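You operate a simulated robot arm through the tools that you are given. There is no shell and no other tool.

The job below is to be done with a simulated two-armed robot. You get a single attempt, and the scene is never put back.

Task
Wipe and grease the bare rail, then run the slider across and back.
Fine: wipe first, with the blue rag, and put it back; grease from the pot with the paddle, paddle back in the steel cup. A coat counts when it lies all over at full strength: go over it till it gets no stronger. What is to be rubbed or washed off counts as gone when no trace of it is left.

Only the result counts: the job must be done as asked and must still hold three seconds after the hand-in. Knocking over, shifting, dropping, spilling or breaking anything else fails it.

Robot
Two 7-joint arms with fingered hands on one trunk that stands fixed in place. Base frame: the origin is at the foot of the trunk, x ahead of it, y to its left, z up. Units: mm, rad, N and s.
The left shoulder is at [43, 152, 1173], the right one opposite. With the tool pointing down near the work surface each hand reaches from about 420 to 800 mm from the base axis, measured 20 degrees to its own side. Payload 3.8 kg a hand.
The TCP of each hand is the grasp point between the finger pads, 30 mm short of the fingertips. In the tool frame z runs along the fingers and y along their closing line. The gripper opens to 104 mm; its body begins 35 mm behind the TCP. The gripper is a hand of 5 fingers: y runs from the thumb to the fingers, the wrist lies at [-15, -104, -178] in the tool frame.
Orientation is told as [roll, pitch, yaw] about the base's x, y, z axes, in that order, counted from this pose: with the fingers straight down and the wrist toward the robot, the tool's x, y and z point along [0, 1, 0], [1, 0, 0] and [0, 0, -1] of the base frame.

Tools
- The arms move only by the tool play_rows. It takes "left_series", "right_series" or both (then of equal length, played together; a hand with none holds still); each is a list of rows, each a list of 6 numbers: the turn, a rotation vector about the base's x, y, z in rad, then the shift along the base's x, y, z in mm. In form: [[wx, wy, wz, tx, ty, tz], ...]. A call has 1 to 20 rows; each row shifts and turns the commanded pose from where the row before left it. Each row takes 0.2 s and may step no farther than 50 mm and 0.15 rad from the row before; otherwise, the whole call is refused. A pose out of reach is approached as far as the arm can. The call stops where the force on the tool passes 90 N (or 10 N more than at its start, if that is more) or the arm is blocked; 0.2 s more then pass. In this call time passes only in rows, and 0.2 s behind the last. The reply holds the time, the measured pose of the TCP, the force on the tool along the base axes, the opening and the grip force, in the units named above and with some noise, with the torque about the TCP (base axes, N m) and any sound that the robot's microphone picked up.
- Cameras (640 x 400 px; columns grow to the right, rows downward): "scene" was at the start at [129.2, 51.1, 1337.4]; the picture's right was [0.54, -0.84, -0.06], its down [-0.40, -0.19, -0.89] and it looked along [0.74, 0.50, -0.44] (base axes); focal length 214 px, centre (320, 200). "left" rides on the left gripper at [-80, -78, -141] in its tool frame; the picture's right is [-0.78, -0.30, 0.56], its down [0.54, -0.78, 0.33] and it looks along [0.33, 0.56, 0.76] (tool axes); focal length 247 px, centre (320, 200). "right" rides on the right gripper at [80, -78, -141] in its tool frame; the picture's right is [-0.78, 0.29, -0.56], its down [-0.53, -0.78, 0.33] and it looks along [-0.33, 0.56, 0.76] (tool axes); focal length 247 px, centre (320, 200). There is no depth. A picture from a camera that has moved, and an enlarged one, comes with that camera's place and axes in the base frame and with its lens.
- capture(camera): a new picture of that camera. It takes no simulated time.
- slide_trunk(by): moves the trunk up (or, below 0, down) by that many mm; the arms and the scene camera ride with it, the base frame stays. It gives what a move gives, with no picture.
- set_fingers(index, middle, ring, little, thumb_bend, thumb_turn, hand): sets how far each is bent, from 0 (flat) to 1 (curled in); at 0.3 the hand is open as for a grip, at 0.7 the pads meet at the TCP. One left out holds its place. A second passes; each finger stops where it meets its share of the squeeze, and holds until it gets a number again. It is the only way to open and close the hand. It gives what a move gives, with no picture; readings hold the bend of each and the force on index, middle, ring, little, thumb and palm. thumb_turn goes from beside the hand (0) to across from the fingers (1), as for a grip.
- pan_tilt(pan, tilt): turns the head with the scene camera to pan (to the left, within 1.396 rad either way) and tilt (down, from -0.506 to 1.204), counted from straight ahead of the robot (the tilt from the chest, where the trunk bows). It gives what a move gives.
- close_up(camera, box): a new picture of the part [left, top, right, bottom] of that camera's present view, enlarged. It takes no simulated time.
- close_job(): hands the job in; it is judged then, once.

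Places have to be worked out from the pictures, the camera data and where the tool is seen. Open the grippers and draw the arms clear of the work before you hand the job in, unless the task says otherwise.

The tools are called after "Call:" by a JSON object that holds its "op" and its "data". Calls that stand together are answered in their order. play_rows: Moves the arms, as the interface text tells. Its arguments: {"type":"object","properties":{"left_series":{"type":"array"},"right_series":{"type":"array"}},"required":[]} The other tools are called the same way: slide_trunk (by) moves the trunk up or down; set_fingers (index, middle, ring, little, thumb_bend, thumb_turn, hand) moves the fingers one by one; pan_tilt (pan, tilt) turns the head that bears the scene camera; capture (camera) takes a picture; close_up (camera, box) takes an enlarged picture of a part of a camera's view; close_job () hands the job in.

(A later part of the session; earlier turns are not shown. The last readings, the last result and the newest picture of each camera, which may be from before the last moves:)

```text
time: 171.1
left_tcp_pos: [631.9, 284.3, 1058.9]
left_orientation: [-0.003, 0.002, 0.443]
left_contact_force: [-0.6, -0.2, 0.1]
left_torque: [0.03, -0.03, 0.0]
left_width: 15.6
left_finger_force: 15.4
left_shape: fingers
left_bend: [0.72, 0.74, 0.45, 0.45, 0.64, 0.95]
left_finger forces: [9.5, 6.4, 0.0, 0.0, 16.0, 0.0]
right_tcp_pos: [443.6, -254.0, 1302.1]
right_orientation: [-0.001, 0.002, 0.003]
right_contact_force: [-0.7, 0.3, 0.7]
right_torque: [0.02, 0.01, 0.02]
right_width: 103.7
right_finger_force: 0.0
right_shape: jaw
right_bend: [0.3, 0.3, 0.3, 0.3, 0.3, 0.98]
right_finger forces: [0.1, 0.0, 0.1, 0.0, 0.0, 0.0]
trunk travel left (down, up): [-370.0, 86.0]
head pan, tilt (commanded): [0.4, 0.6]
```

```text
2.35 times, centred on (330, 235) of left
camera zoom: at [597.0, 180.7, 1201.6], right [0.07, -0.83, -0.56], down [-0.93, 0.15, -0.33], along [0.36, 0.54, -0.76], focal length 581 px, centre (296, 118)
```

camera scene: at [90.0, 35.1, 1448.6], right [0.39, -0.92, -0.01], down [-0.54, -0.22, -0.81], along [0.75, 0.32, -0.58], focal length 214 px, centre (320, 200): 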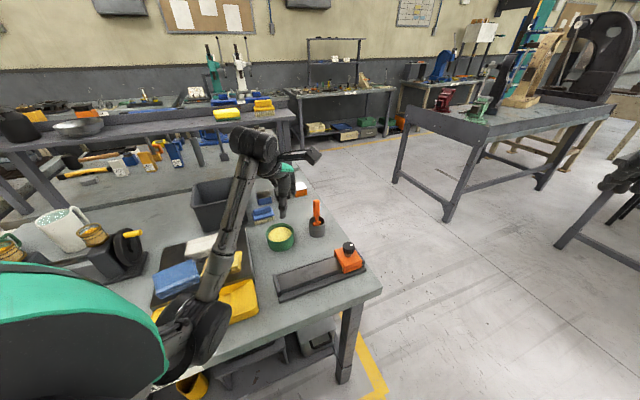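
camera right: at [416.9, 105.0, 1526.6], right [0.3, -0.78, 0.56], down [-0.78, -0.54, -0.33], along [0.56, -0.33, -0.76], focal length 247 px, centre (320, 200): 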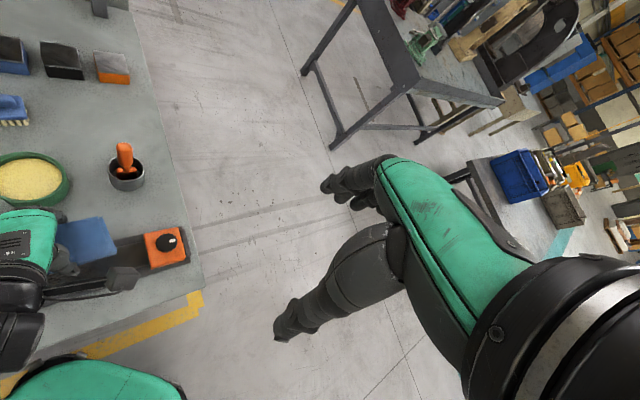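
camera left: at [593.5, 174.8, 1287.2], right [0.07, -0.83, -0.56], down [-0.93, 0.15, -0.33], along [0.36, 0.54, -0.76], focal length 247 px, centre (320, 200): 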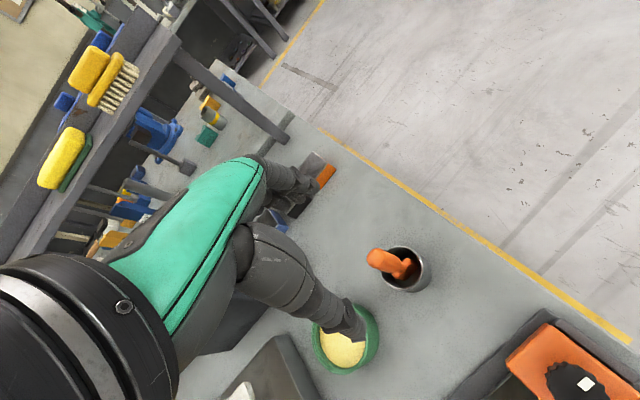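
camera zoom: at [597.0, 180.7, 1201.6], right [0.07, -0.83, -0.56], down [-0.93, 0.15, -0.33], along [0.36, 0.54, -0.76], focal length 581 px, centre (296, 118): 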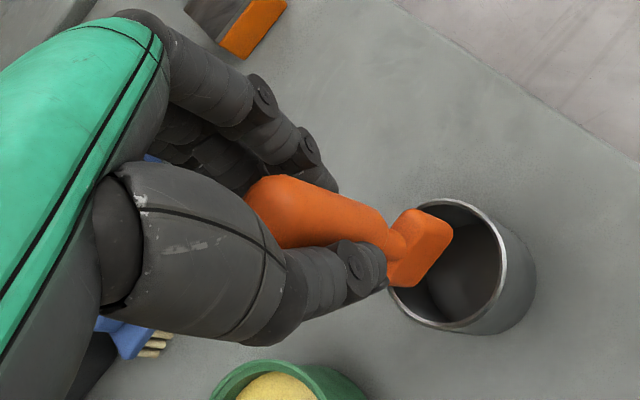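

The paddle is out of the cup, blade about 120 mm below the TCP. I raise it further and carry it over the grease pot at [530, 380].

Call:
{"op": "play_rows", "data": {"left_series": [[0, 0, 0, 0, 0, 30], [0, 0, 0, 0, 0, 30], [0, 0, 0, -26, 25, 0], [0, 0, 0, -26, 25, 0], [0, 0, 0, -26, 25, 0], [0, 0, 0, -27, 25, 0]]}}

Call:
{"op": "capture", "data": {"camera": "left"}}

Call:
{"op": "close_up", "data": {"camera": "scene", "box": [220, 130, 380, 270]}}

Call:
{"op": "close_up", "data": {"camera": "left", "box": [260, 150, 440, 340]}}

```text
time: 172.5
left_tcp_pos: [525.6, 384.7, 1118.6]
left_orientation: [-0.001, -0.001, 0.443]
left_contact_force: [0.6, 0.3, -0.3]
left_torque: [0.0, 0.0, -0.02]
left_width: 15.5
left_finger_force: 15.9
left_shape: fingers
left_bend: [0.72, 0.74, 0.45, 0.45, 0.64, 0.95]
left_finger forces: [9.7, 6.3, 0.0, 0.1, 16.0, 0.0]
right_tcp_pos: [442.9, -251.9, 1301.1]
right_orientation: [0.0, 0.001, 0.0]
right_contact_force: [0.0, 1.1, 1.6]
right_torque: [0.01, -0.05, 0.0]
right_width: 103.6
right_finger_force: 0.1
right_shape: jaw
right_bend: [0.3, 0.3, 0.3, 0.3, 0.3, 0.98]
right_finger forces: [0.0, 0.0, 0.0, 0.1, 0.0, 0.0]
trunk travel left (down, up): [-370.0, 86.0]
head pan, tilt (commanded): [0.4, 0.6]
```

```text
taken
camera left: at [490.5, 280.5, 1259.5], right [0.07, -0.83, -0.55], down [-0.93, 0.15, -0.33], along [0.36, 0.54, -0.76], focal length 247 px, centre (320, 200)
```

left: 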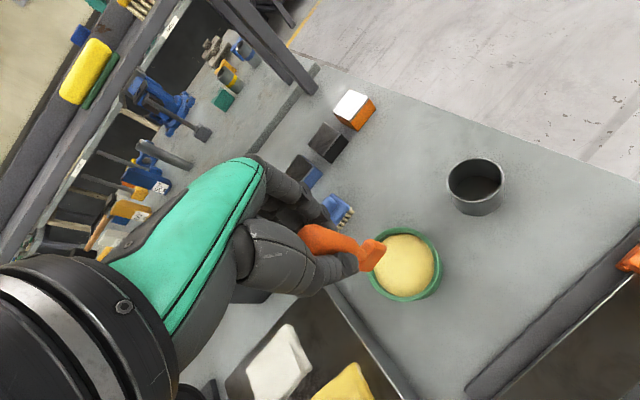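

```text
2.86 times, centred on (300, 200) of scene
camera zoom: at [89.0, 36.3, 1448.6], right [0.39, -0.92, -0.01], down [-0.54, -0.22, -0.81], along [0.75, 0.32, -0.58], focal length 613 px, centre (377, 200)
```

zoom: 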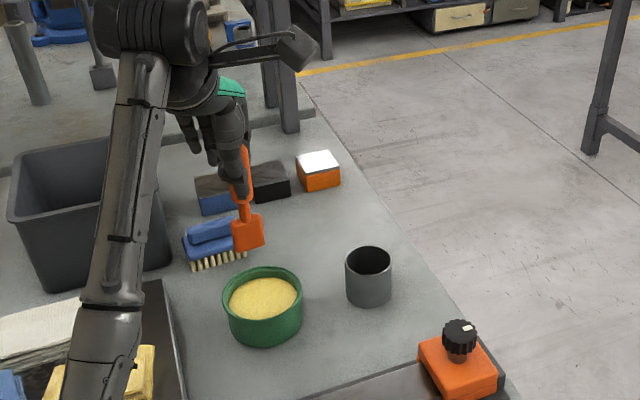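

```text
2.11 times, centred on (350, 245) of left
camera zoom: at [490.5, 280.5, 1259.5], right [0.07, -0.83, -0.55], down [-0.93, 0.15, -0.33], along [0.36, 0.54, -0.76], focal length 520 px, centre (257, 105)
```

zoom: 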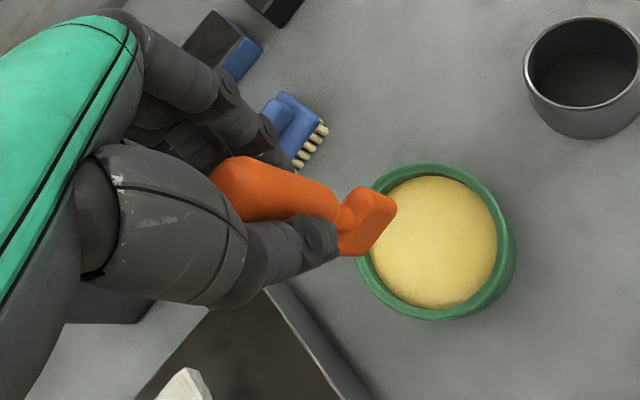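

The pot centre is at about [535, 379] and the blade hangs some 5 mm ahead of the TCP line. I centre the blade over the grease and lower it in gently.

Call:
{"op": "play_rows", "data": {"left_series": [[0, 0, 0, 4, -2, -25], [0, 0, 0, 0, 0, -25], [0, 0, 0, 0, 0, -20], [0, 0, 0, 0, 0, -10]]}}

Call:
{"op": "close_up", "data": {"camera": "scene", "box": [240, 170, 340, 260]}}

Call:
{"op": "close_up", "data": {"camera": "left", "box": [260, 150, 440, 340]}}

```text
time: 173.5
left_tcp_pos: [530.4, 383.1, 1039.0]
left_orientation: [-0.003, 0.002, 0.445]
left_contact_force: [-0.2, 0.1, -0.8]
left_torque: [-0.02, 0.02, 0.03]
left_width: 15.5
left_finger_force: 15.7
left_shape: fingers
left_bend: [0.72, 0.74, 0.45, 0.45, 0.64, 0.95]
left_finger forces: [9.7, 6.3, 0.0, 0.0, 16.0, 0.0]
right_tcp_pos: [443.9, -253.4, 1300.0]
right_orientation: [-0.001, 0.004, 0.0]
right_contact_force: [0.7, -0.1, 0.3]
right_torque: [-0.01, -0.04, 0.0]
right_width: 103.6
right_finger_force: 0.0
right_shape: jaw
right_bend: [0.3, 0.3, 0.3, 0.3, 0.3, 0.98]
right_finger forces: [0.1, 0.1, 0.1, 0.0, 0.0, 0.0]
trunk travel left (down, up): [-370.0, 86.0]
head pan, tilt (commanded): [0.4, 0.6]
```

```text
4.44 times, centred on (290, 215) of scene
camera zoom: at [90.2, 35.0, 1448.6], right [0.39, -0.92, -0.01], down [-0.54, -0.22, -0.81], along [0.75, 0.32, -0.58], focal length 953 px, centre (453, 133)
```

zoom: 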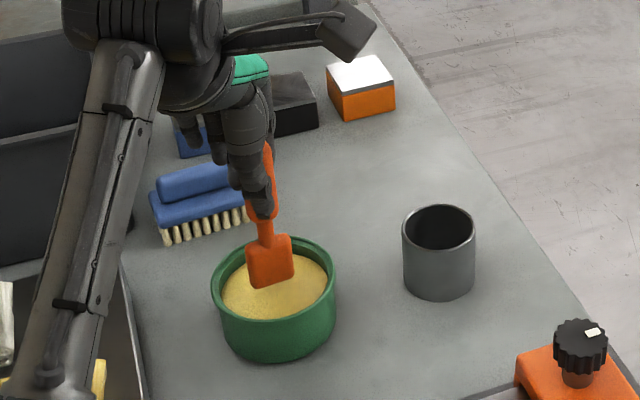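

```text
2.11 times, centred on (350, 245) of left
camera zoom: at [495.1, 277.8, 1181.9], right [0.07, -0.83, -0.55], down [-0.93, 0.15, -0.33], along [0.36, 0.54, -0.76], focal length 520 px, centre (257, 105)
```

zoom: 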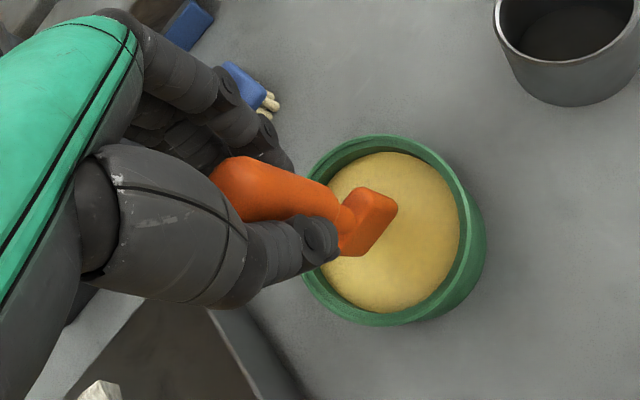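

The blade is right at the grease surface, near the pot's middle. I dip it about 12 mm deeper and stir slightly to load it.

Call:
{"op": "play_rows", "data": {"left_series": [[0, 0, 0, 0, 0, -6], [0, 0, 0, 0, 0, -6], [0, 0, 0, 5, 3, 0], [0, 0, 0, -5, -3, 0], [0, 0, 0, -5, -3, 0], [0, 0, 0, 5, 3, 0]]}}

Call:
{"op": "close_up", "data": {"camera": "scene", "box": [240, 170, 340, 260]}}

Call:
{"op": "close_up", "data": {"camera": "left", "box": [260, 150, 440, 340]}}

```text
time: 174.9
left_tcp_pos: [529.4, 382.6, 1030.1]
left_orientation: [-0.002, 0.0, 0.442]
left_contact_force: [-0.4, -1.1, 10.4]
left_torque: [-0.15, 0.04, 0.0]
left_width: 15.1
left_finger_force: 17.2
left_shape: fingers
left_bend: [0.74, 0.75, 0.45, 0.45, 0.65, 0.94]
left_finger forces: [11.0, 6.7, 0.0, 0.0, 17.4, 0.1]
right_tcp_pos: [443.2, -253.1, 1300.6]
right_orientation: [0.001, 0.0, 0.001]
right_contact_force: [-0.2, -0.5, 0.6]
right_torque: [0.01, 0.0, 0.01]
right_width: 103.8
right_finger_force: 0.0
right_shape: jaw
right_bend: [0.3, 0.3, 0.3, 0.3, 0.3, 0.98]
right_finger forces: [0.0, 0.0, 0.0, 0.0, 0.0, 0.0]
trunk travel left (down, up): [-370.0, 86.0]
head pan, tilt (commanded): [0.4, 0.6]
```

```text
4.44 times, centred on (290, 215) of scene
camera zoom: at [88.8, 33.8, 1448.7], right [0.39, -0.92, -0.01], down [-0.54, -0.22, -0.81], along [0.75, 0.32, -0.58], focal length 953 px, centre (453, 133)
```

zoom: 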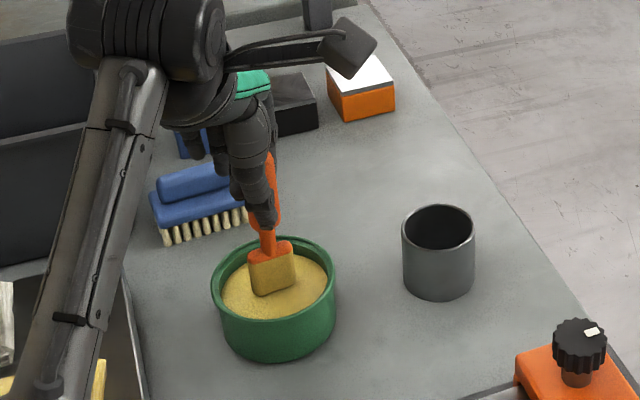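

```text
2.11 times, centred on (350, 245) of left
camera zoom: at [494.5, 277.4, 1171.7], right [0.07, -0.83, -0.56], down [-0.93, 0.15, -0.33], along [0.36, 0.54, -0.76], focal length 520 px, centre (257, 105)
```

zoom: 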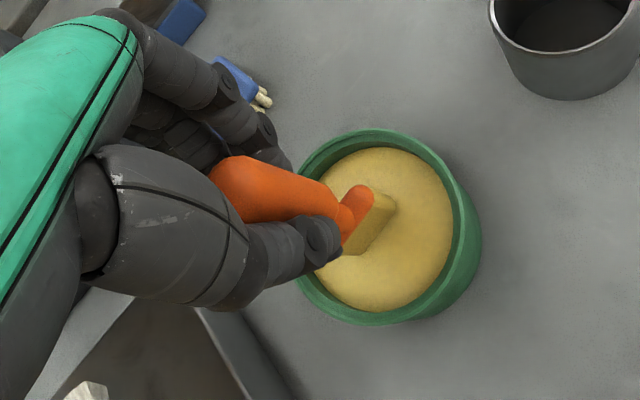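

The blade is loaded with grease. I lift it, turn the hand by −90° so the blade lies across the rail, and bring it above the rail's middle.

Call:
{"op": "play_rows", "data": {"left_series": [[0, 0, 0, 0, 0, 15], [0, 0, 0, 0, 0, 25], [0, 0, 0, 0, 0, 30], [0, 0, 0, -3, -8, 15], [0, 0, -0.1416, -7, -14, -3], [0, 0, -0.1416, -7, -14, -3], [0, 0, -0.1416, -7, -14, -3], [0, 0, -0.1416, -7, -14, -3], [0, 0, -0.1416, -7, -14, -3], [0, 0, -0.1416, -7, -14, -3], [0, 0, -0.1416, -7, -14, -3], [0, 0, -0.1416, -7, -14, -3], [0, 0, -0.1416, -7, -14, -3], [0, 0, -0.1416, -7, -14, -3], [0, 0, -0.1416, -7, -14, -3]]}}

Call:
{"op": "capture", "data": {"camera": "left"}}

Call:
{"op": "capture", "data": {"camera": "scene"}}

Call:
{"op": "close_up", "data": {"camera": "scene", "box": [260, 200, 390, 310]}}

```text
time: 178.1
left_tcp_pos: [452.2, 220.1, 1078.9]
left_orientation: [-0.002, 0.001, -1.114]
left_contact_force: [0.3, 0.1, 0.2]
left_torque: [-0.01, -0.01, -0.02]
left_width: 15.0
left_finger_force: 16.1
left_shape: fingers
left_bend: [0.74, 0.75, 0.45, 0.45, 0.65, 0.94]
left_finger forces: [10.1, 5.9, 0.0, 0.1, 16.2, 0.1]
right_tcp_pos: [444.3, -252.6, 1300.5]
right_orientation: [0.0, 0.0, 0.002]
right_contact_force: [-0.5, -0.1, -1.1]
right_torque: [0.01, 0.0, -0.01]
right_width: 103.8
right_finger_force: 0.0
right_shape: jaw
right_bend: [0.3, 0.3, 0.3, 0.3, 0.3, 0.98]
right_finger forces: [0.0, 0.0, 0.1, 0.0, 0.1, 0.0]
trunk travel left (down, up): [-370.0, 86.0]
head pan, tilt (commanded): [0.4, 0.6]
```

```text
taken
camera left: at [347.9, 256.6, 1221.5], right [-0.83, -0.08, -0.55], down [0.14, 0.93, -0.33], along [0.54, -0.35, -0.76], focal length 247 px, centre (320, 200)
```

left: 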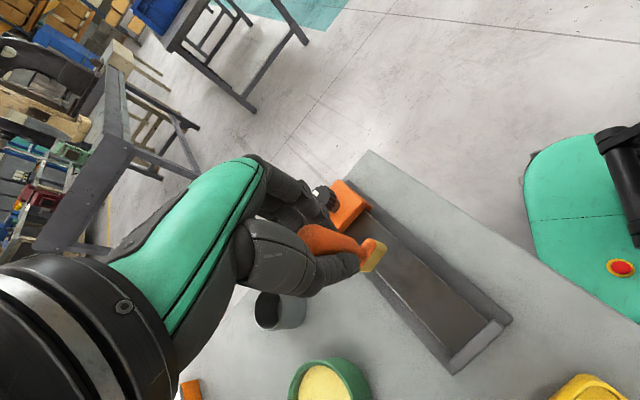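

```text
taken
camera scene: at [90.1, 35.0, 1448.6], right [0.39, -0.92, -0.01], down [-0.54, -0.22, -0.81], along [0.75, 0.32, -0.58], focal length 214 px, centre (320, 200)
```

scene: 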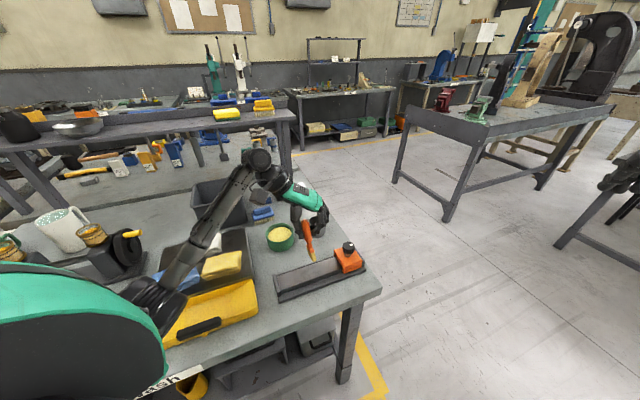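

```text
3.64 times, centred on (325, 255) of scene
camera zoom: at [90.1, 35.0, 1448.6], right [0.39, -0.92, -0.01], down [-0.54, -0.22, -0.81], along [0.75, 0.32, -0.58], focal length 780 px, centre (302, 0)
```

zoom: 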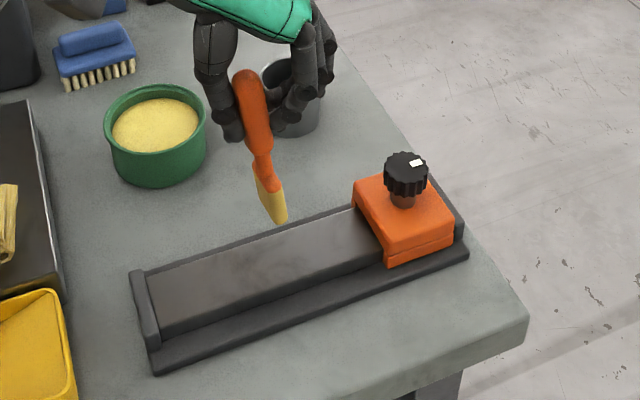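

The blade now stands across the rail, the paddle tilted about 14° in the pinch. I enlarge the left view to locate the blade's lower edge relative to the rail.

Call:
{"op": "close_up", "data": {"camera": "left", "box": [280, 160, 520, 380]}}

Call:
{"op": "close_up", "data": {"camera": "scene", "box": [280, 205, 340, 265]}}

```text
1.82 times, centred on (400, 270) of left
camera zoom: at [347.9, 256.6, 1221.5], right [-0.83, -0.08, -0.55], down [0.14, 0.93, -0.33], along [0.54, -0.35, -0.76], focal length 449 px, centre (174, 73)
```

zoom: 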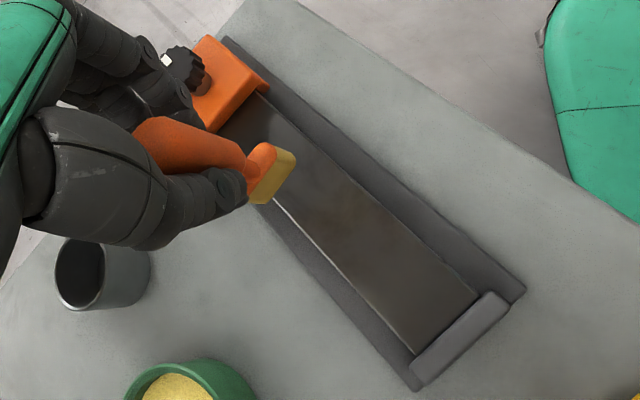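

```text
6.67 times, centred on (310, 235) of scene
camera zoom: at [90.1, 35.0, 1448.6], right [0.39, -0.92, -0.01], down [-0.54, -0.22, -0.81], along [0.75, 0.32, -0.58], focal length 1430 px, centre (387, -33)
```

zoom: 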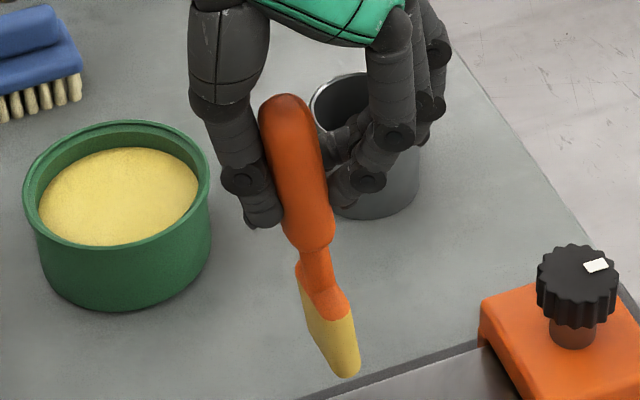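

The blade's edge is about over the rail's centreline at s ≈ 103 mm, within a few degrees of square. I lower it until it touches the rail.

Call:
{"op": "play_rows", "data": {"left_series": [[0, 0, 0, 0, 0, -25], [0, 0, 0, 0, 0, -20], [0, 0, 0, 0, 0, -8]]}}

Call:
{"op": "close_up", "data": {"camera": "scene", "box": [275, 220, 365, 300]}}

Call:
{"op": "close_up", "data": {"camera": "left", "box": [280, 160, 520, 380]}}

```text
time: 178.9
left_tcp_pos: [451.8, 220.9, 1026.9]
left_orientation: [-0.002, 0.0, -1.114]
left_contact_force: [0.4, -0.2, 0.1]
left_torque: [0.02, 0.04, 0.05]
left_width: 14.7
left_finger_force: 15.7
left_shape: fingers
left_bend: [0.74, 0.75, 0.45, 0.45, 0.65, 0.94]
left_finger forces: [10.0, 6.1, 0.0, 0.1, 16.0, 0.0]
right_tcp_pos: [443.6, -252.5, 1301.0]
right_orientation: [-0.001, 0.002, 0.001]
right_contact_force: [0.0, -1.0, -0.5]
right_torque: [-0.02, 0.02, -0.04]
right_width: 103.7
right_finger_force: 0.1
right_shape: jaw
right_bend: [0.3, 0.3, 0.3, 0.3, 0.3, 0.98]
right_finger forces: [0.1, 0.0, 0.1, 0.0, 0.0, 0.0]
trunk travel left (down, up): [-370.0, 86.0]
head pan, tilt (commanded): [0.4, 0.6]
```

```text
5.00 times, centred on (320, 260) of scene
camera zoom: at [90.0, 35.1, 1448.6], right [0.39, -0.92, -0.01], down [-0.54, -0.22, -0.81], along [0.75, 0.32, -0.58], focal length 1072 px, centre (320, -100)
```

zoom: 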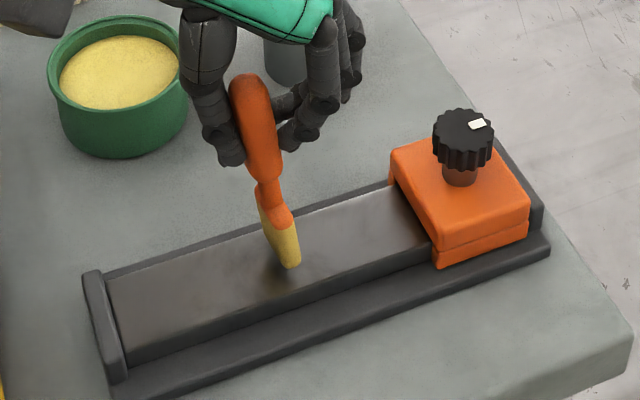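

```text
1.82 times, centred on (400, 270) of left
camera zoom: at [346.0, 256.3, 1169.4], right [-0.83, -0.08, -0.56], down [0.14, 0.93, -0.33], along [0.54, -0.35, -0.76], focal length 449 px, centre (174, 73)
```

zoom: 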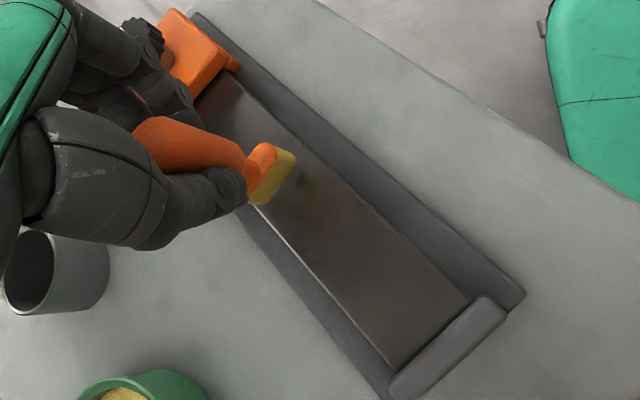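

Close above the rail now. I lower in 2–3 mm steps until contact force shows.

Call:
{"op": "play_rows", "data": {"left_series": [[0, 0, 0, 0, 0, -3], [0, 0, 0, 0, 0, -2.5]]}}

```text
time: 179.5
left_tcp_pos: [450.6, 220.4, 1021.7]
left_orientation: [-0.001, 0.001, -1.115]
left_contact_force: [0.5, 0.5, -1.1]
left_torque: [0.01, 0.0, 0.01]
left_width: 15.3
left_finger_force: 16.0
left_shape: fingers
left_bend: [0.74, 0.75, 0.45, 0.45, 0.65, 0.94]
left_finger forces: [10.1, 5.9, 0.0, 0.1, 16.0, 0.0]
right_tcp_pos: [443.4, -252.3, 1300.2]
right_orientation: [0.001, 0.001, 0.002]
right_contact_force: [-0.5, 0.5, -0.3]
right_torque: [0.0, 0.0, -0.01]
right_width: 103.6
right_finger_force: 0.1
right_shape: jaw
right_bend: [0.3, 0.3, 0.3, 0.3, 0.3, 0.98]
right_finger forces: [0.0, 0.1, 0.0, 0.0, 0.0, 0.1]
trunk travel left (down, up): [-370.0, 86.0]
head pan, tilt (commanded): [0.4, 0.6]
```

Call:
{"op": "play_rows", "data": {"left_series": [[0, 0, 0, 0, 0, -2], [0, 0, 0, 0, 0, -2]]}}

```text
time: 180.1
left_tcp_pos: [449.8, 221.7, 1020.2]
left_orientation: [0.002, 0.001, -1.113]
left_contact_force: [-0.4, -1.0, 10.8]
left_torque: [-0.01, 0.02, -0.02]
left_width: 15.0
left_finger_force: 19.0
left_shape: fingers
left_bend: [0.74, 0.75, 0.45, 0.45, 0.65, 0.94]
left_finger forces: [10.8, 8.6, 0.0, 0.1, 18.1, 0.0]
right_tcp_pos: [443.2, -252.9, 1300.6]
right_orientation: [0.001, 0.0, 0.0]
right_contact_force: [-0.6, 0.8, -0.7]
right_torque: [-0.03, 0.04, -0.01]
right_width: 103.6
right_finger_force: 0.0
right_shape: jaw
right_bend: [0.3, 0.3, 0.3, 0.3, 0.3, 0.98]
right_finger forces: [0.0, 0.0, 0.0, 0.1, 0.0, 0.0]
trunk travel left (down, up): [-370.0, 86.0]
head pan, tilt (commanded): [0.4, 0.6]
```

Contact at about 11 N. I ease off 1 mm and draw the blade toward the near stop to see how the coat goes on.

Call:
{"op": "play_rows", "data": {"left_series": [[0, 0, 0, -3.5, 3.6, 1], [0, 0, 0, -6.7, 6.8, 0], [0, 0, 0, -6.7, 6.8, 0], [0, 0, 0, -6.7, 6.8, 0], [0, 0, 0, -6.7, 6.8, 0], [0, 0, 0, -6.7, 6.8, 0]]}}

Call:
{"op": "close_up", "data": {"camera": "scene", "box": [275, 220, 365, 300]}}

Call:
{"op": "close_up", "data": {"camera": "left", "box": [280, 160, 520, 380]}}

```text
time: 181.5
left_tcp_pos: [412.2, 261.3, 1020.4]
left_orientation: [-0.001, 0.001, -1.112]
left_contact_force: [1.5, -1.3, 6.1]
left_torque: [-0.26, -0.23, 0.03]
left_width: 15.0
left_finger_force: 19.5
left_shape: fingers
left_bend: [0.75, 0.75, 0.45, 0.45, 0.66, 0.94]
left_finger forces: [13.3, 8.4, 0.0, 0.0, 18.4, 0.0]
right_tcp_pos: [443.3, -252.8, 1300.7]
right_orientation: [0.0, -0.001, 0.001]
right_contact_force: [0.1, 0.8, 0.4]
right_torque: [-0.03, -0.02, -0.03]
right_width: 103.8
right_finger_force: 0.0
right_shape: jaw
right_bend: [0.3, 0.3, 0.3, 0.3, 0.3, 0.98]
right_finger forces: [0.0, 0.0, 0.0, 0.0, 0.0, 0.0]
trunk travel left (down, up): [-370.0, 86.0]
head pan, tilt (commanded): [0.4, 0.6]
```

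```text
5.00 times, centred on (320, 260) of scene
camera zoom: at [89.2, 34.6, 1448.6], right [0.39, -0.92, -0.01], down [-0.54, -0.22, -0.81], along [0.75, 0.32, -0.58], focal length 1072 px, centre (320, -100)
```

zoom: 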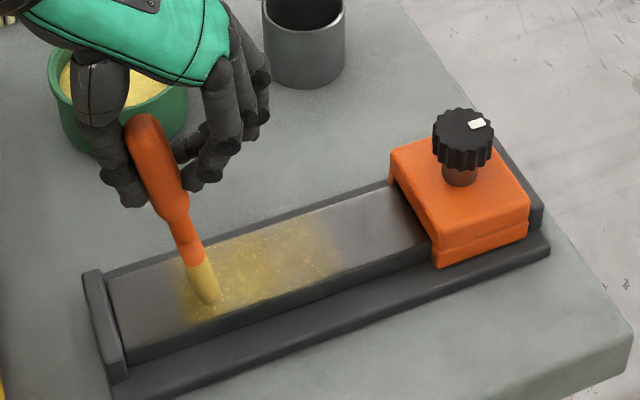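

```text
1.82 times, centred on (400, 270) of left
camera zoom: at [307.0, 295.2, 1161.5], right [-0.83, -0.08, -0.55], down [0.14, 0.93, -0.33], along [0.54, -0.35, -0.76], focal length 449 px, centre (174, 73)
```

zoom: 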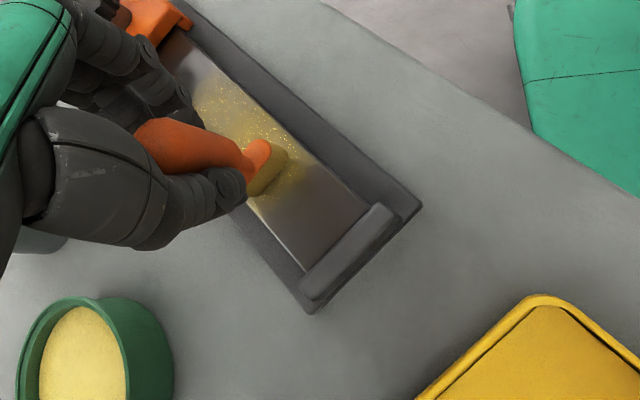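

A yellow coat is going on across nearly the full rail width. The paddle is pivoting a little in the pinch, so I firm the grip, then continue to the near stop.

Call:
{"op": "set_fingers", "data": {"hand": "left", "index": 0.88, "middle": 0.88, "thumb_bend": 0.88}}

Call:
{"op": "play_rows", "data": {"left_series": [[0, 0, 0, -6.3, 6.4, 0], [0, 0, 0, -6.3, 6.4, 0], [0, 0, 0, -6.3, 6.4, 0], [0, 0, 0, -5, 5.1, 0]]}}

Call:
{"op": "close_up", "data": {"camera": "scene", "box": [265, 220, 365, 310]}}

Call:
{"op": "close_up", "data": {"camera": "left", "box": [280, 100, 460, 280]}}

```text
time: 182.5
left_tcp_pos: [412.9, 259.7, 1019.1]
left_orientation: [-0.002, 0.001, -1.115]
left_contact_force: [0.6, 0.1, 0.0]
left_torque: [-0.01, 0.01, 0.0]
left_width: 13.7
left_finger_force: 23.0
left_shape: fingers
left_bend: [0.76, 0.88, 0.45, 0.45, 0.71, 0.93]
left_finger forces: [19.8, 3.1, 0.0, 0.0, 22.8, 0.0]
right_tcp_pos: [443.4, -252.4, 1300.0]
right_orientation: [-0.001, 0.003, 0.003]
right_contact_force: [0.4, 0.4, -0.3]
right_torque: [0.0, 0.03, 0.02]
right_width: 103.9
right_finger_force: 0.2
right_shape: jaw
right_bend: [0.3, 0.3, 0.3, 0.3, 0.3, 0.98]
right_finger forces: [0.0, 0.1, 0.1, 0.0, 0.1, 0.1]
trunk travel left (down, up): [-370.0, 86.0]
head pan, tilt (commanded): [0.4, 0.6]
```

```text
time: 183.5
left_tcp_pos: [390.4, 283.3, 1017.7]
left_orientation: [-0.003, 0.0, -1.112]
left_contact_force: [0.5, -1.0, 2.4]
left_torque: [-0.17, -0.05, 0.03]
left_width: 13.5
left_finger_force: 24.1
left_shape: fingers
left_bend: [0.76, 0.88, 0.45, 0.45, 0.71, 0.93]
left_finger forces: [21.8, 3.6, 0.1, 0.0, 22.9, 0.0]
right_tcp_pos: [444.0, -252.9, 1301.4]
right_orientation: [0.0, 0.0, 0.001]
right_contact_force: [-0.4, -0.2, 1.6]
right_torque: [-0.01, 0.01, 0.04]
right_width: 103.6
right_finger_force: 0.0
right_shape: jaw
right_bend: [0.3, 0.3, 0.3, 0.3, 0.3, 0.98]
right_finger forces: [0.1, 0.0, 0.0, 0.1, 0.1, 0.0]
trunk travel left (down, up): [-370.0, 86.0]
head pan, tilt (commanded): [0.4, 0.6]
```

```text
4.44 times, centred on (315, 265) of scene
camera zoom: at [89.5, 34.8, 1448.6], right [0.39, -0.92, -0.01], down [-0.54, -0.22, -0.81], along [0.75, 0.32, -0.58], focal length 953 px, centre (342, -89)
```

zoom: 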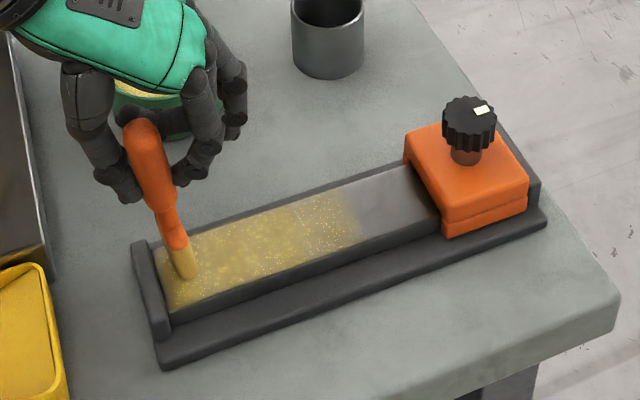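

```text
2.22 times, centred on (370, 190) of left
camera zoom: at [285.2, 318.8, 1160.0], right [-0.83, -0.08, -0.56], down [0.14, 0.93, -0.33], along [0.54, -0.35, -0.76], focal length 549 px, centre (209, 222)
```

zoom: 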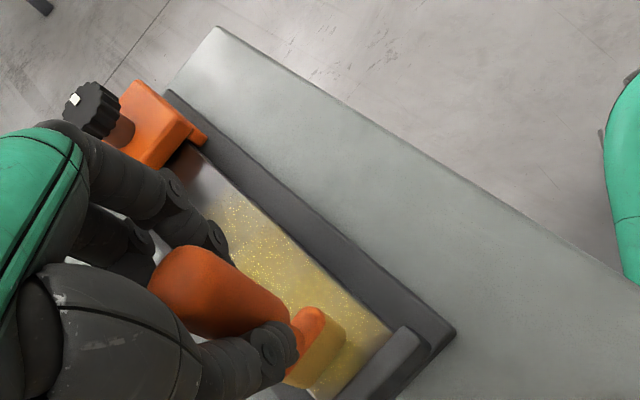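

The coat reaches the near stop. Now I work forward toward the slider, slightly offset to the robot side of the rail.

Call:
{"op": "play_rows", "data": {"left_series": [[0, 0, 0, -4.2, 4.3, 0], [0, 0, 0, -4.3, -4.2, 0], [0, 0, 0, 6.7, -6.8, 0], [0, 0, 0, 6.7, -6.8, 0], [0, 0, 0, 6.7, -6.8, 0], [0, 0, 0, 6.7, -6.8, 0], [0, 0, 0, 6.7, -6.8, 0], [0, 0, 0, 6.7, -6.8, 0], [0, 0, 0, 6.7, -6.8, 0], [0, 0, 0, 6.7, -6.8, 0], [0, 0, 0, 6.7, -6.8, 0], [0, 0, 0, 6.7, -6.8, 0]]}}

Call:
{"op": "close_up", "data": {"camera": "scene", "box": [265, 220, 365, 310]}}

Call:
{"op": "close_up", "data": {"camera": "left", "box": [280, 100, 520, 340]}}

```text
time: 186.1
left_tcp_pos: [448.1, 215.1, 1019.1]
left_orientation: [-0.002, 0.002, -1.114]
left_contact_force: [0.7, -0.3, -1.2]
left_torque: [-0.05, -0.01, 0.02]
left_width: 13.9
left_finger_force: 21.8
left_shape: fingers
left_bend: [0.75, 0.88, 0.45, 0.45, 0.74, 0.95]
left_finger forces: [20.1, 2.1, 0.1, 0.0, 21.0, 0.0]
right_tcp_pos: [444.6, -252.6, 1301.6]
right_orientation: [-0.001, 0.002, 0.001]
right_contact_force: [-0.7, -0.9, -0.7]
right_torque: [0.02, 0.02, 0.04]
right_width: 103.6
right_finger_force: 0.1
right_shape: jaw
right_bend: [0.3, 0.3, 0.3, 0.3, 0.3, 0.98]
right_finger forces: [0.0, 0.1, 0.1, 0.0, 0.0, 0.0]
trunk travel left (down, up): [-370.0, 86.0]
head pan, tilt (commanded): [0.4, 0.6]
```

```text
4.44 times, centred on (315, 265) of scene
camera zoom: at [90.4, 34.9, 1448.5], right [0.39, -0.92, -0.01], down [-0.54, -0.22, -0.81], along [0.75, 0.32, -0.58], focal length 953 px, centre (342, -89)
```

zoom: 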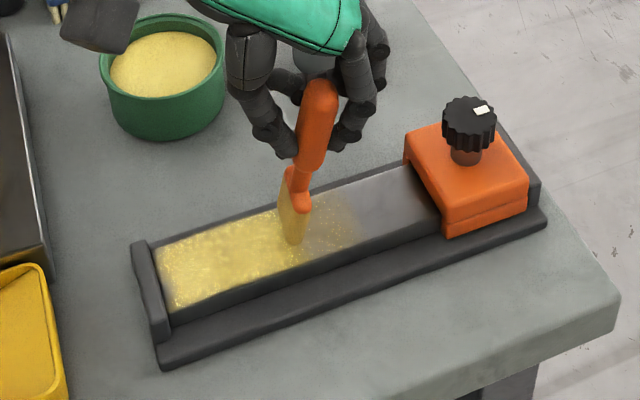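

```text
1.67 times, centred on (400, 220) of left
camera zoom: at [343.7, 250.1, 1161.5], right [-0.83, -0.08, -0.55], down [0.14, 0.93, -0.33], along [0.54, -0.35, -0.76], focal length 412 px, centre (187, 167)
```

zoom: 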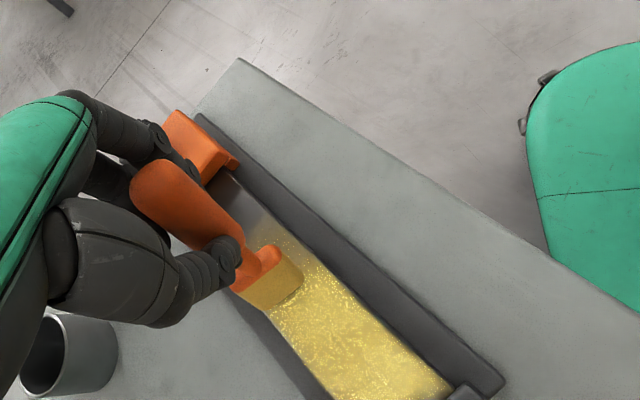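

The coat builds strongly on this second pass. I continue toward the slider, lowering slightly to keep contact.

Call:
{"op": "play_rows", "data": {"left_series": [[0, 0, 0, 6.7, -6.8, -1], [0, 0, 0, 6.7, -6.8, -1], [0, 0, 0, 6.7, -6.8, 0], [0, 0, 0, 6.7, -6.8, 0], [0, 0, 0, 6.7, -6.8, 0], [0, 0, 0, 6.7, -6.8, 0]]}}

Call:
{"op": "close_up", "data": {"camera": "scene", "box": [265, 220, 365, 310]}}

Call:
{"op": "close_up", "data": {"camera": "left", "box": [280, 100, 520, 340]}}

```text
time: 187.5
left_tcp_pos: [487.2, 175.7, 1016.0]
left_orientation: [-0.002, 0.001, -1.113]
left_contact_force: [-1.3, 2.0, 9.7]
left_torque: [0.27, 0.4, -0.07]
left_width: 13.7
left_finger_force: 26.6
left_shape: fingers
left_bend: [0.75, 0.88, 0.45, 0.45, 0.74, 0.95]
left_finger forces: [21.5, 4.0, 0.0, 0.1, 29.3, 0.0]
right_tcp_pos: [443.1, -252.5, 1301.5]
right_orientation: [0.0, -0.001, 0.003]
right_contact_force: [-0.4, -0.3, -0.2]
right_torque: [0.0, -0.02, -0.01]
right_width: 103.7
right_finger_force: 0.0
right_shape: jaw
right_bend: [0.3, 0.3, 0.3, 0.3, 0.3, 0.98]
right_finger forces: [0.0, 0.1, 0.0, 0.0, 0.0, 0.0]
trunk travel left (down, up): [-370.0, 86.0]
head pan, tilt (commanded): [0.4, 0.6]
```

```text
4.44 times, centred on (315, 265) of scene
camera zoom: at [88.9, 34.8, 1448.7], right [0.39, -0.92, -0.01], down [-0.54, -0.22, -0.81], along [0.75, 0.32, -0.58], focal length 953 px, centre (342, -89)
```

zoom: 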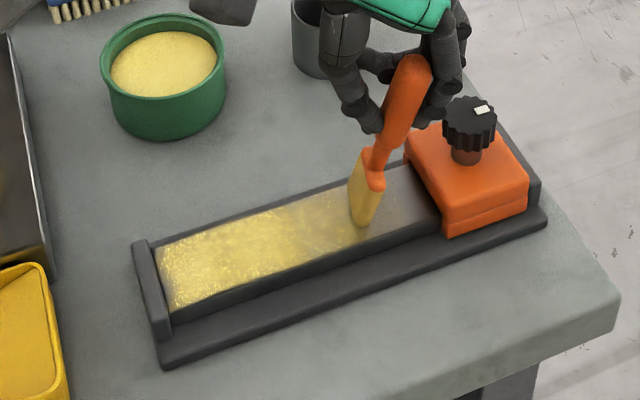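

```text
1.67 times, centred on (400, 220) of left
camera zoom: at [382.6, 210.1, 1158.5], right [-0.83, -0.08, -0.56], down [0.14, 0.93, -0.33], along [0.54, -0.35, -0.76], focal length 412 px, centre (187, 167)
```

zoom: 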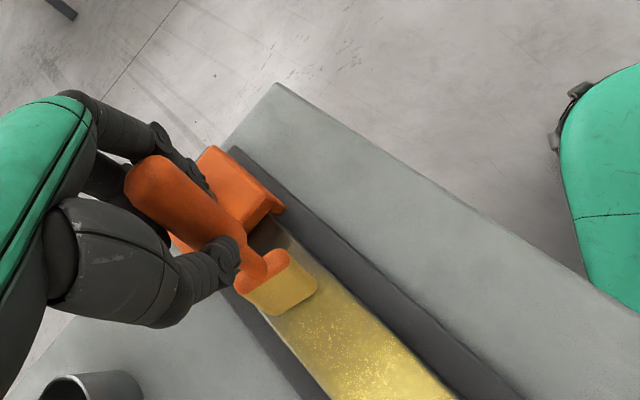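

The paddle now leans the other way in the pinch, so near the slider it would not get into the corner. I drag it back a little to flip the lean (lower edge toward the slider), then will set it down at the slider and draw away from it.

Call:
{"op": "play_rows", "data": {"left_series": [[0, 0, 0, -4.6, 8.9, 2], [0, 0, 0, -6.7, 6.8, 2], [0, 0, 0, -6.7, 6.8, 0], [0, 0, 0, -6.7, 6.8, 0], [0, 0, 0, -6.7, 6.8, 0], [0, 0, 0, -6.7, 6.8, -1], [0, 0, 0, -6.7, 6.8, -1]]}}

Call:
{"op": "close_up", "data": {"camera": "scene", "box": [265, 220, 365, 310]}}

```text
time: 189.1
left_tcp_pos: [443.2, 225.5, 1019.0]
left_orientation: [-0.001, 0.002, -1.113]
left_contact_force: [-0.4, 0.1, -0.5]
left_torque: [0.03, 0.04, 0.03]
left_width: 14.1
left_finger_force: 21.0
left_shape: fingers
left_bend: [0.74, 0.88, 0.45, 0.45, 0.74, 0.96]
left_finger forces: [20.3, 1.7, 0.0, 0.0, 20.8, 0.0]
right_tcp_pos: [443.0, -252.6, 1301.1]
right_orientation: [-0.003, -0.001, -0.001]
right_contact_force: [0.5, -0.4, 0.8]
right_torque: [-0.03, -0.01, -0.03]
right_width: 103.9
right_finger_force: 0.0
right_shape: jaw
right_bend: [0.3, 0.3, 0.3, 0.3, 0.3, 0.98]
right_finger forces: [0.0, 0.0, 0.1, 0.0, 0.0, 0.0]
trunk travel left (down, up): [-370.0, 86.0]
head pan, tilt (commanded): [0.4, 0.6]
```

```text
4.44 times, centred on (315, 265) of scene
camera zoom: at [89.7, 35.4, 1448.6], right [0.39, -0.92, -0.01], down [-0.54, -0.22, -0.81], along [0.75, 0.32, -0.58], focal length 953 px, centre (342, -89)
```

zoom: 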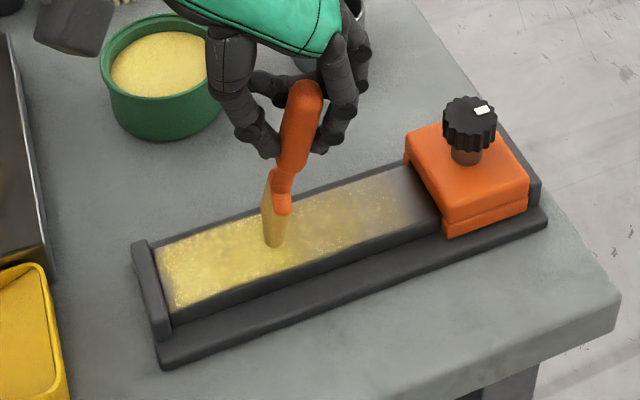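

The lean has not flipped because contact was lost. I lower 3 mm and drag on toward the stop.

Call:
{"op": "play_rows", "data": {"left_series": [[0, 0, 0, -3, 3, -2], [0, 0, 0, -6.7, 6.8, -1.5], [0, 0, 0, -6.7, 6.8, 0], [0, 0, 0, -6.7, 6.8, 0], [0, 0, 0, -6.7, 6.8, 0], [0, 0, 0, -6.7, 6.8, 0]]}}

Call:
{"op": "close_up", "data": {"camera": "scene", "box": [265, 220, 365, 310]}}

```text
time: 190.5
left_tcp_pos: [406.6, 259.7, 1015.1]
left_orientation: [0.0, 0.002, -1.114]
left_contact_force: [1.0, -3.2, 8.2]
left_torque: [-0.51, -0.19, 0.02]
left_width: 13.7
left_finger_force: 27.6
left_shape: fingers
left_bend: [0.76, 0.88, 0.45, 0.45, 0.71, 0.97]
left_finger forces: [30.3, 0.0, 0.1, 0.0, 25.4, 0.0]
right_tcp_pos: [443.2, -253.8, 1300.8]
right_orientation: [0.002, 0.0, -0.001]
right_contact_force: [0.7, 0.1, 0.4]
right_torque: [-0.02, 0.03, -0.02]
right_width: 103.6
right_finger_force: 0.1
right_shape: jaw
right_bend: [0.3, 0.3, 0.3, 0.3, 0.3, 0.98]
right_finger forces: [0.0, 0.0, 0.1, 0.1, 0.0, 0.0]
trunk travel left (down, up): [-370.0, 86.0]
head pan, tilt (commanded): [0.4, 0.6]
```

```text
4.44 times, centred on (315, 265) of scene
camera zoom: at [89.1, 34.1, 1448.6], right [0.39, -0.92, -0.01], down [-0.54, -0.22, -0.81], along [0.75, 0.32, -0.58], focal length 953 px, centre (342, -89)
```

zoom: 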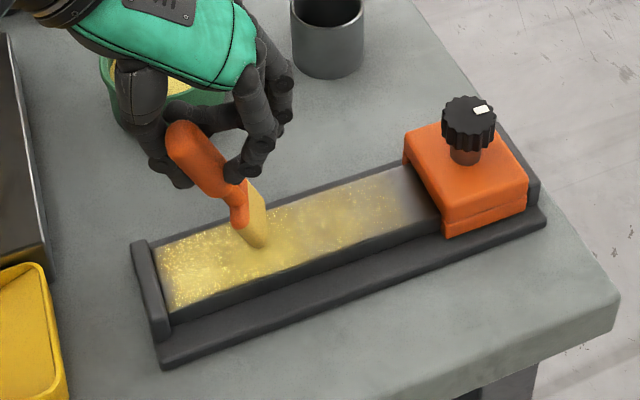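

The lean is flipped now: the lower edge points toward the slider, about 27 mm ahead of the TCP. I lift, set the blade down right at the slider's face, and drag away from it.

Call:
{"op": "play_rows", "data": {"left_series": [[0, 0, 0, 0, 0, 12], [0, 0, 0, 5, -5, 10], [0, 0, 0, 24, -26, 0], [0, 0, 0, 24, -26, 0], [0, 0, 0, 20, -22, 0], [0, 0, 0, 0, 0, -10], [0, 0, 0, 0, 0, -6]]}}

Call:
{"op": "close_up", "data": {"camera": "scene", "box": [285, 210, 365, 290]}}

Call:
{"op": "close_up", "data": {"camera": "left", "box": [280, 100, 520, 340]}}

```text
time: 192.1
left_tcp_pos: [480.8, 181.4, 1020.0]
left_orientation: [-0.003, 0.001, -1.113]
left_contact_force: [0.7, -0.3, -1.0]
left_torque: [0.03, 0.02, -0.05]
left_width: 13.7
left_finger_force: 20.0
left_shape: fingers
left_bend: [0.75, 0.88, 0.45, 0.45, 0.74, 0.97]
left_finger forces: [19.9, 0.1, 0.0, 0.1, 19.9, 0.0]
right_tcp_pos: [443.9, -252.5, 1300.5]
right_orientation: [0.001, 0.003, 0.001]
right_contact_force: [0.1, -0.3, 0.0]
right_torque: [0.0, -0.01, -0.02]
right_width: 103.8
right_finger_force: 0.0
right_shape: jaw
right_bend: [0.3, 0.3, 0.3, 0.3, 0.3, 0.98]
right_finger forces: [0.0, 0.1, 0.1, 0.0, 0.0, 0.1]
trunk travel left (down, up): [-370.0, 86.0]
head pan, tilt (commanded): [0.4, 0.6]
```

```text
5.00 times, centred on (325, 250) of scene
camera zoom: at [90.0, 35.4, 1448.6], right [0.39, -0.92, -0.01], down [-0.54, -0.22, -0.81], along [0.75, 0.32, -0.58], focal length 1072 px, centre (295, -50)
```

zoom: 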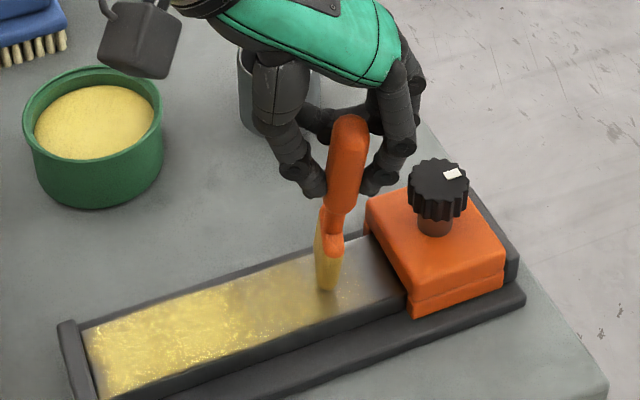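

```text
1.67 times, centred on (400, 220) of left
camera zoom: at [375.3, 216.6, 1163.1], right [-0.83, -0.08, -0.55], down [0.14, 0.93, -0.33], along [0.54, -0.35, -0.76], focal length 412 px, centre (187, 167)
```

zoom: 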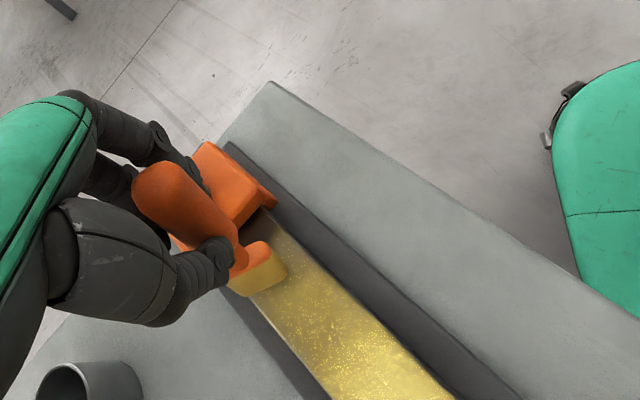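

Lifted, the paddle springs back to near upright, its edge at s ≈ 147. I tip the hand by 0.2 rad so the edge swings toward the slider, and shift to bring the blade right up to the slider face.

Call:
{"op": "play_rows", "data": {"left_series": [[0, 0, 0, 0, 0, 8], [-0.071, -0.07, 0, 4, -1, 0], [-0.071, -0.07, 0, 4, -0.5, 0], [0, 0, 0, 0, 0, -6]]}}

Call:
{"op": "close_up", "data": {"camera": "scene", "box": [285, 210, 365, 290]}}

Call:
{"op": "close_up", "data": {"camera": "left", "box": [280, 100, 520, 340]}}

```text
time: 193.1
left_tcp_pos: [489.3, 179.4, 1023.8]
left_orientation: [0.062, -0.188, -1.119]
left_contact_force: [-0.4, 0.4, -0.4]
left_torque: [0.0, 0.0, -0.03]
left_width: 13.6
left_finger_force: 20.4
left_shape: fingers
left_bend: [0.75, 0.88, 0.45, 0.45, 0.74, 0.97]
left_finger forces: [19.8, 0.1, 0.1, 0.0, 20.1, 0.1]
right_tcp_pos: [444.1, -252.3, 1301.0]
right_orientation: [0.0, 0.002, 0.0]
right_contact_force: [1.0, 0.4, 0.0]
right_torque: [0.01, -0.02, -0.02]
right_width: 103.8
right_finger_force: 0.1
right_shape: jaw
right_bend: [0.3, 0.3, 0.3, 0.3, 0.3, 0.98]
right_finger forces: [0.0, 0.0, 0.0, 0.0, 0.1, 0.1]
trunk travel left (down, up): [-370.0, 86.0]
head pan, tilt (commanded): [0.4, 0.6]
```

```text
5.00 times, centred on (325, 250) of scene
camera zoom: at [90.2, 34.9, 1448.5], right [0.39, -0.92, -0.01], down [-0.54, -0.22, -0.81], along [0.75, 0.32, -0.58], focal length 1072 px, centre (295, -50)
```

zoom: 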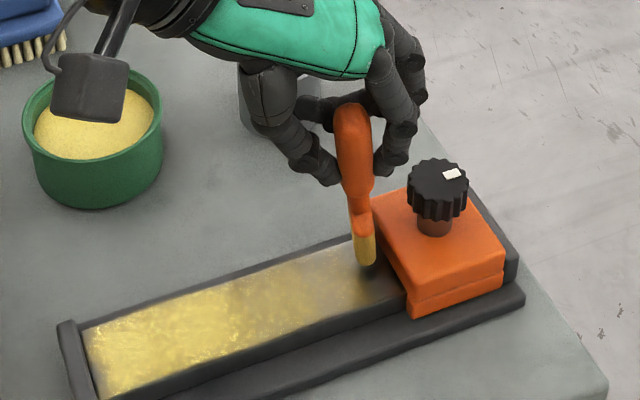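

```text
1.67 times, centred on (400, 220) of left
camera zoom: at [365.0, 234.0, 1142.7], right [-0.74, -0.16, -0.65], down [0.19, 0.88, -0.44], along [0.64, -0.45, -0.62], focal length 412 px, centre (187, 167)
```

zoom: 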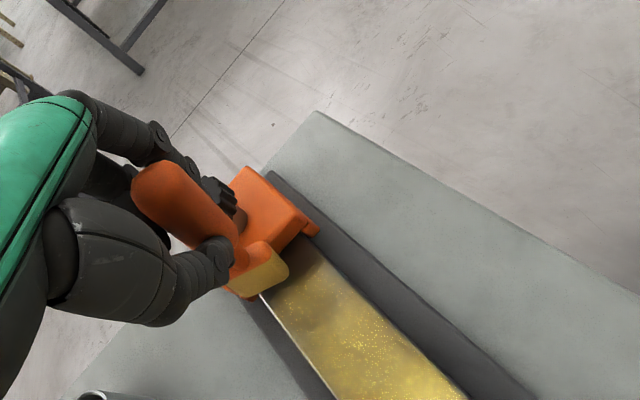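

The blade edge is at s ≈ 178, right by the slider face and centred across. I lower to contact here.

Call:
{"op": "play_rows", "data": {"left_series": [[0, 0, 0, 0, 0, -2], [0, 0, 0, 0, 0, -2], [0, 0, 0, 0, 0, -1.5]]}}

Call:
{"op": "close_up", "data": {"camera": "scene", "box": [285, 210, 365, 290]}}

```text
time: 193.9
left_tcp_pos: [489.8, 181.1, 1016.8]
left_orientation: [0.061, -0.19, -1.119]
left_contact_force: [-0.7, -0.2, -0.6]
left_torque: [0.01, 0.04, 0.06]
left_width: 13.2
left_finger_force: 20.7
left_shape: fingers
left_bend: [0.75, 0.88, 0.45, 0.45, 0.74, 0.97]
left_finger forces: [19.9, 0.0, 0.1, 0.0, 20.2, 0.0]
right_tcp_pos: [444.8, -252.4, 1299.8]
right_orientation: [-0.002, 0.002, 0.001]
right_contact_force: [0.4, 0.5, 0.5]
right_torque: [-0.01, -0.02, -0.03]
right_width: 103.6
right_finger_force: 0.2
right_shape: jaw
right_bend: [0.3, 0.3, 0.3, 0.3, 0.3, 0.98]
right_finger forces: [0.0, 0.1, 0.0, 0.0, 0.1, 0.1]
trunk travel left (down, up): [-370.0, 86.0]
head pan, tilt (commanded): [0.4, 0.6]
```

```text
5.00 times, centred on (325, 250) of scene
camera zoom: at [89.9, 35.1, 1448.6], right [0.39, -0.92, -0.01], down [-0.54, -0.22, -0.81], along [0.75, 0.32, -0.58], focal length 1072 px, centre (295, -50)
```

zoom: 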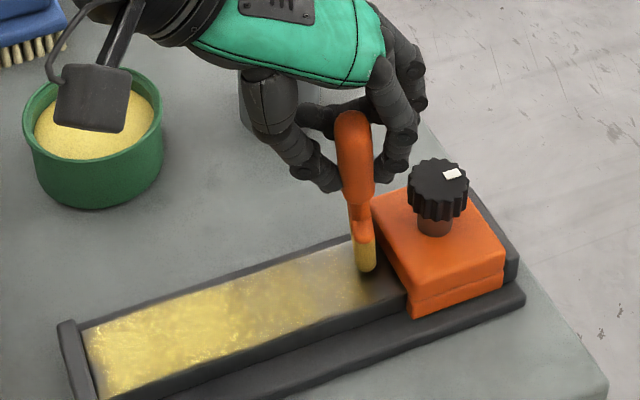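

No contact yet; I keep lowering in small steps.

Call:
{"op": "play_rows", "data": {"left_series": [[0, 0, 0, 0, 0, -1.5], [0, 0, 0, 0, 0, -1.5]]}}

```text
time: 194.5
left_tcp_pos: [487.3, 179.1, 1016.3]
left_orientation: [0.065, -0.189, -1.118]
left_contact_force: [-1.0, 0.1, 8.9]
left_torque: [-0.14, 0.01, 0.01]
left_width: 13.6
left_finger_force: 22.2
left_shape: fingers
left_bend: [0.75, 0.88, 0.45, 0.45, 0.75, 0.97]
left_finger forces: [22.7, 0.0, 0.0, 0.1, 22.0, 0.0]
right_tcp_pos: [442.5, -253.1, 1301.5]
right_orientation: [-0.001, -0.001, 0.003]
right_contact_force: [-0.3, 0.1, -0.4]
right_torque: [0.03, -0.02, -0.03]
right_width: 103.7
right_finger_force: 0.0
right_shape: jaw
right_bend: [0.3, 0.3, 0.3, 0.3, 0.3, 0.98]
right_finger forces: [0.0, 0.0, 0.0, 0.0, 0.1, 0.0]
trunk travel left (down, up): [-370.0, 86.0]
head pan, tilt (commanded): [0.4, 0.6]
```

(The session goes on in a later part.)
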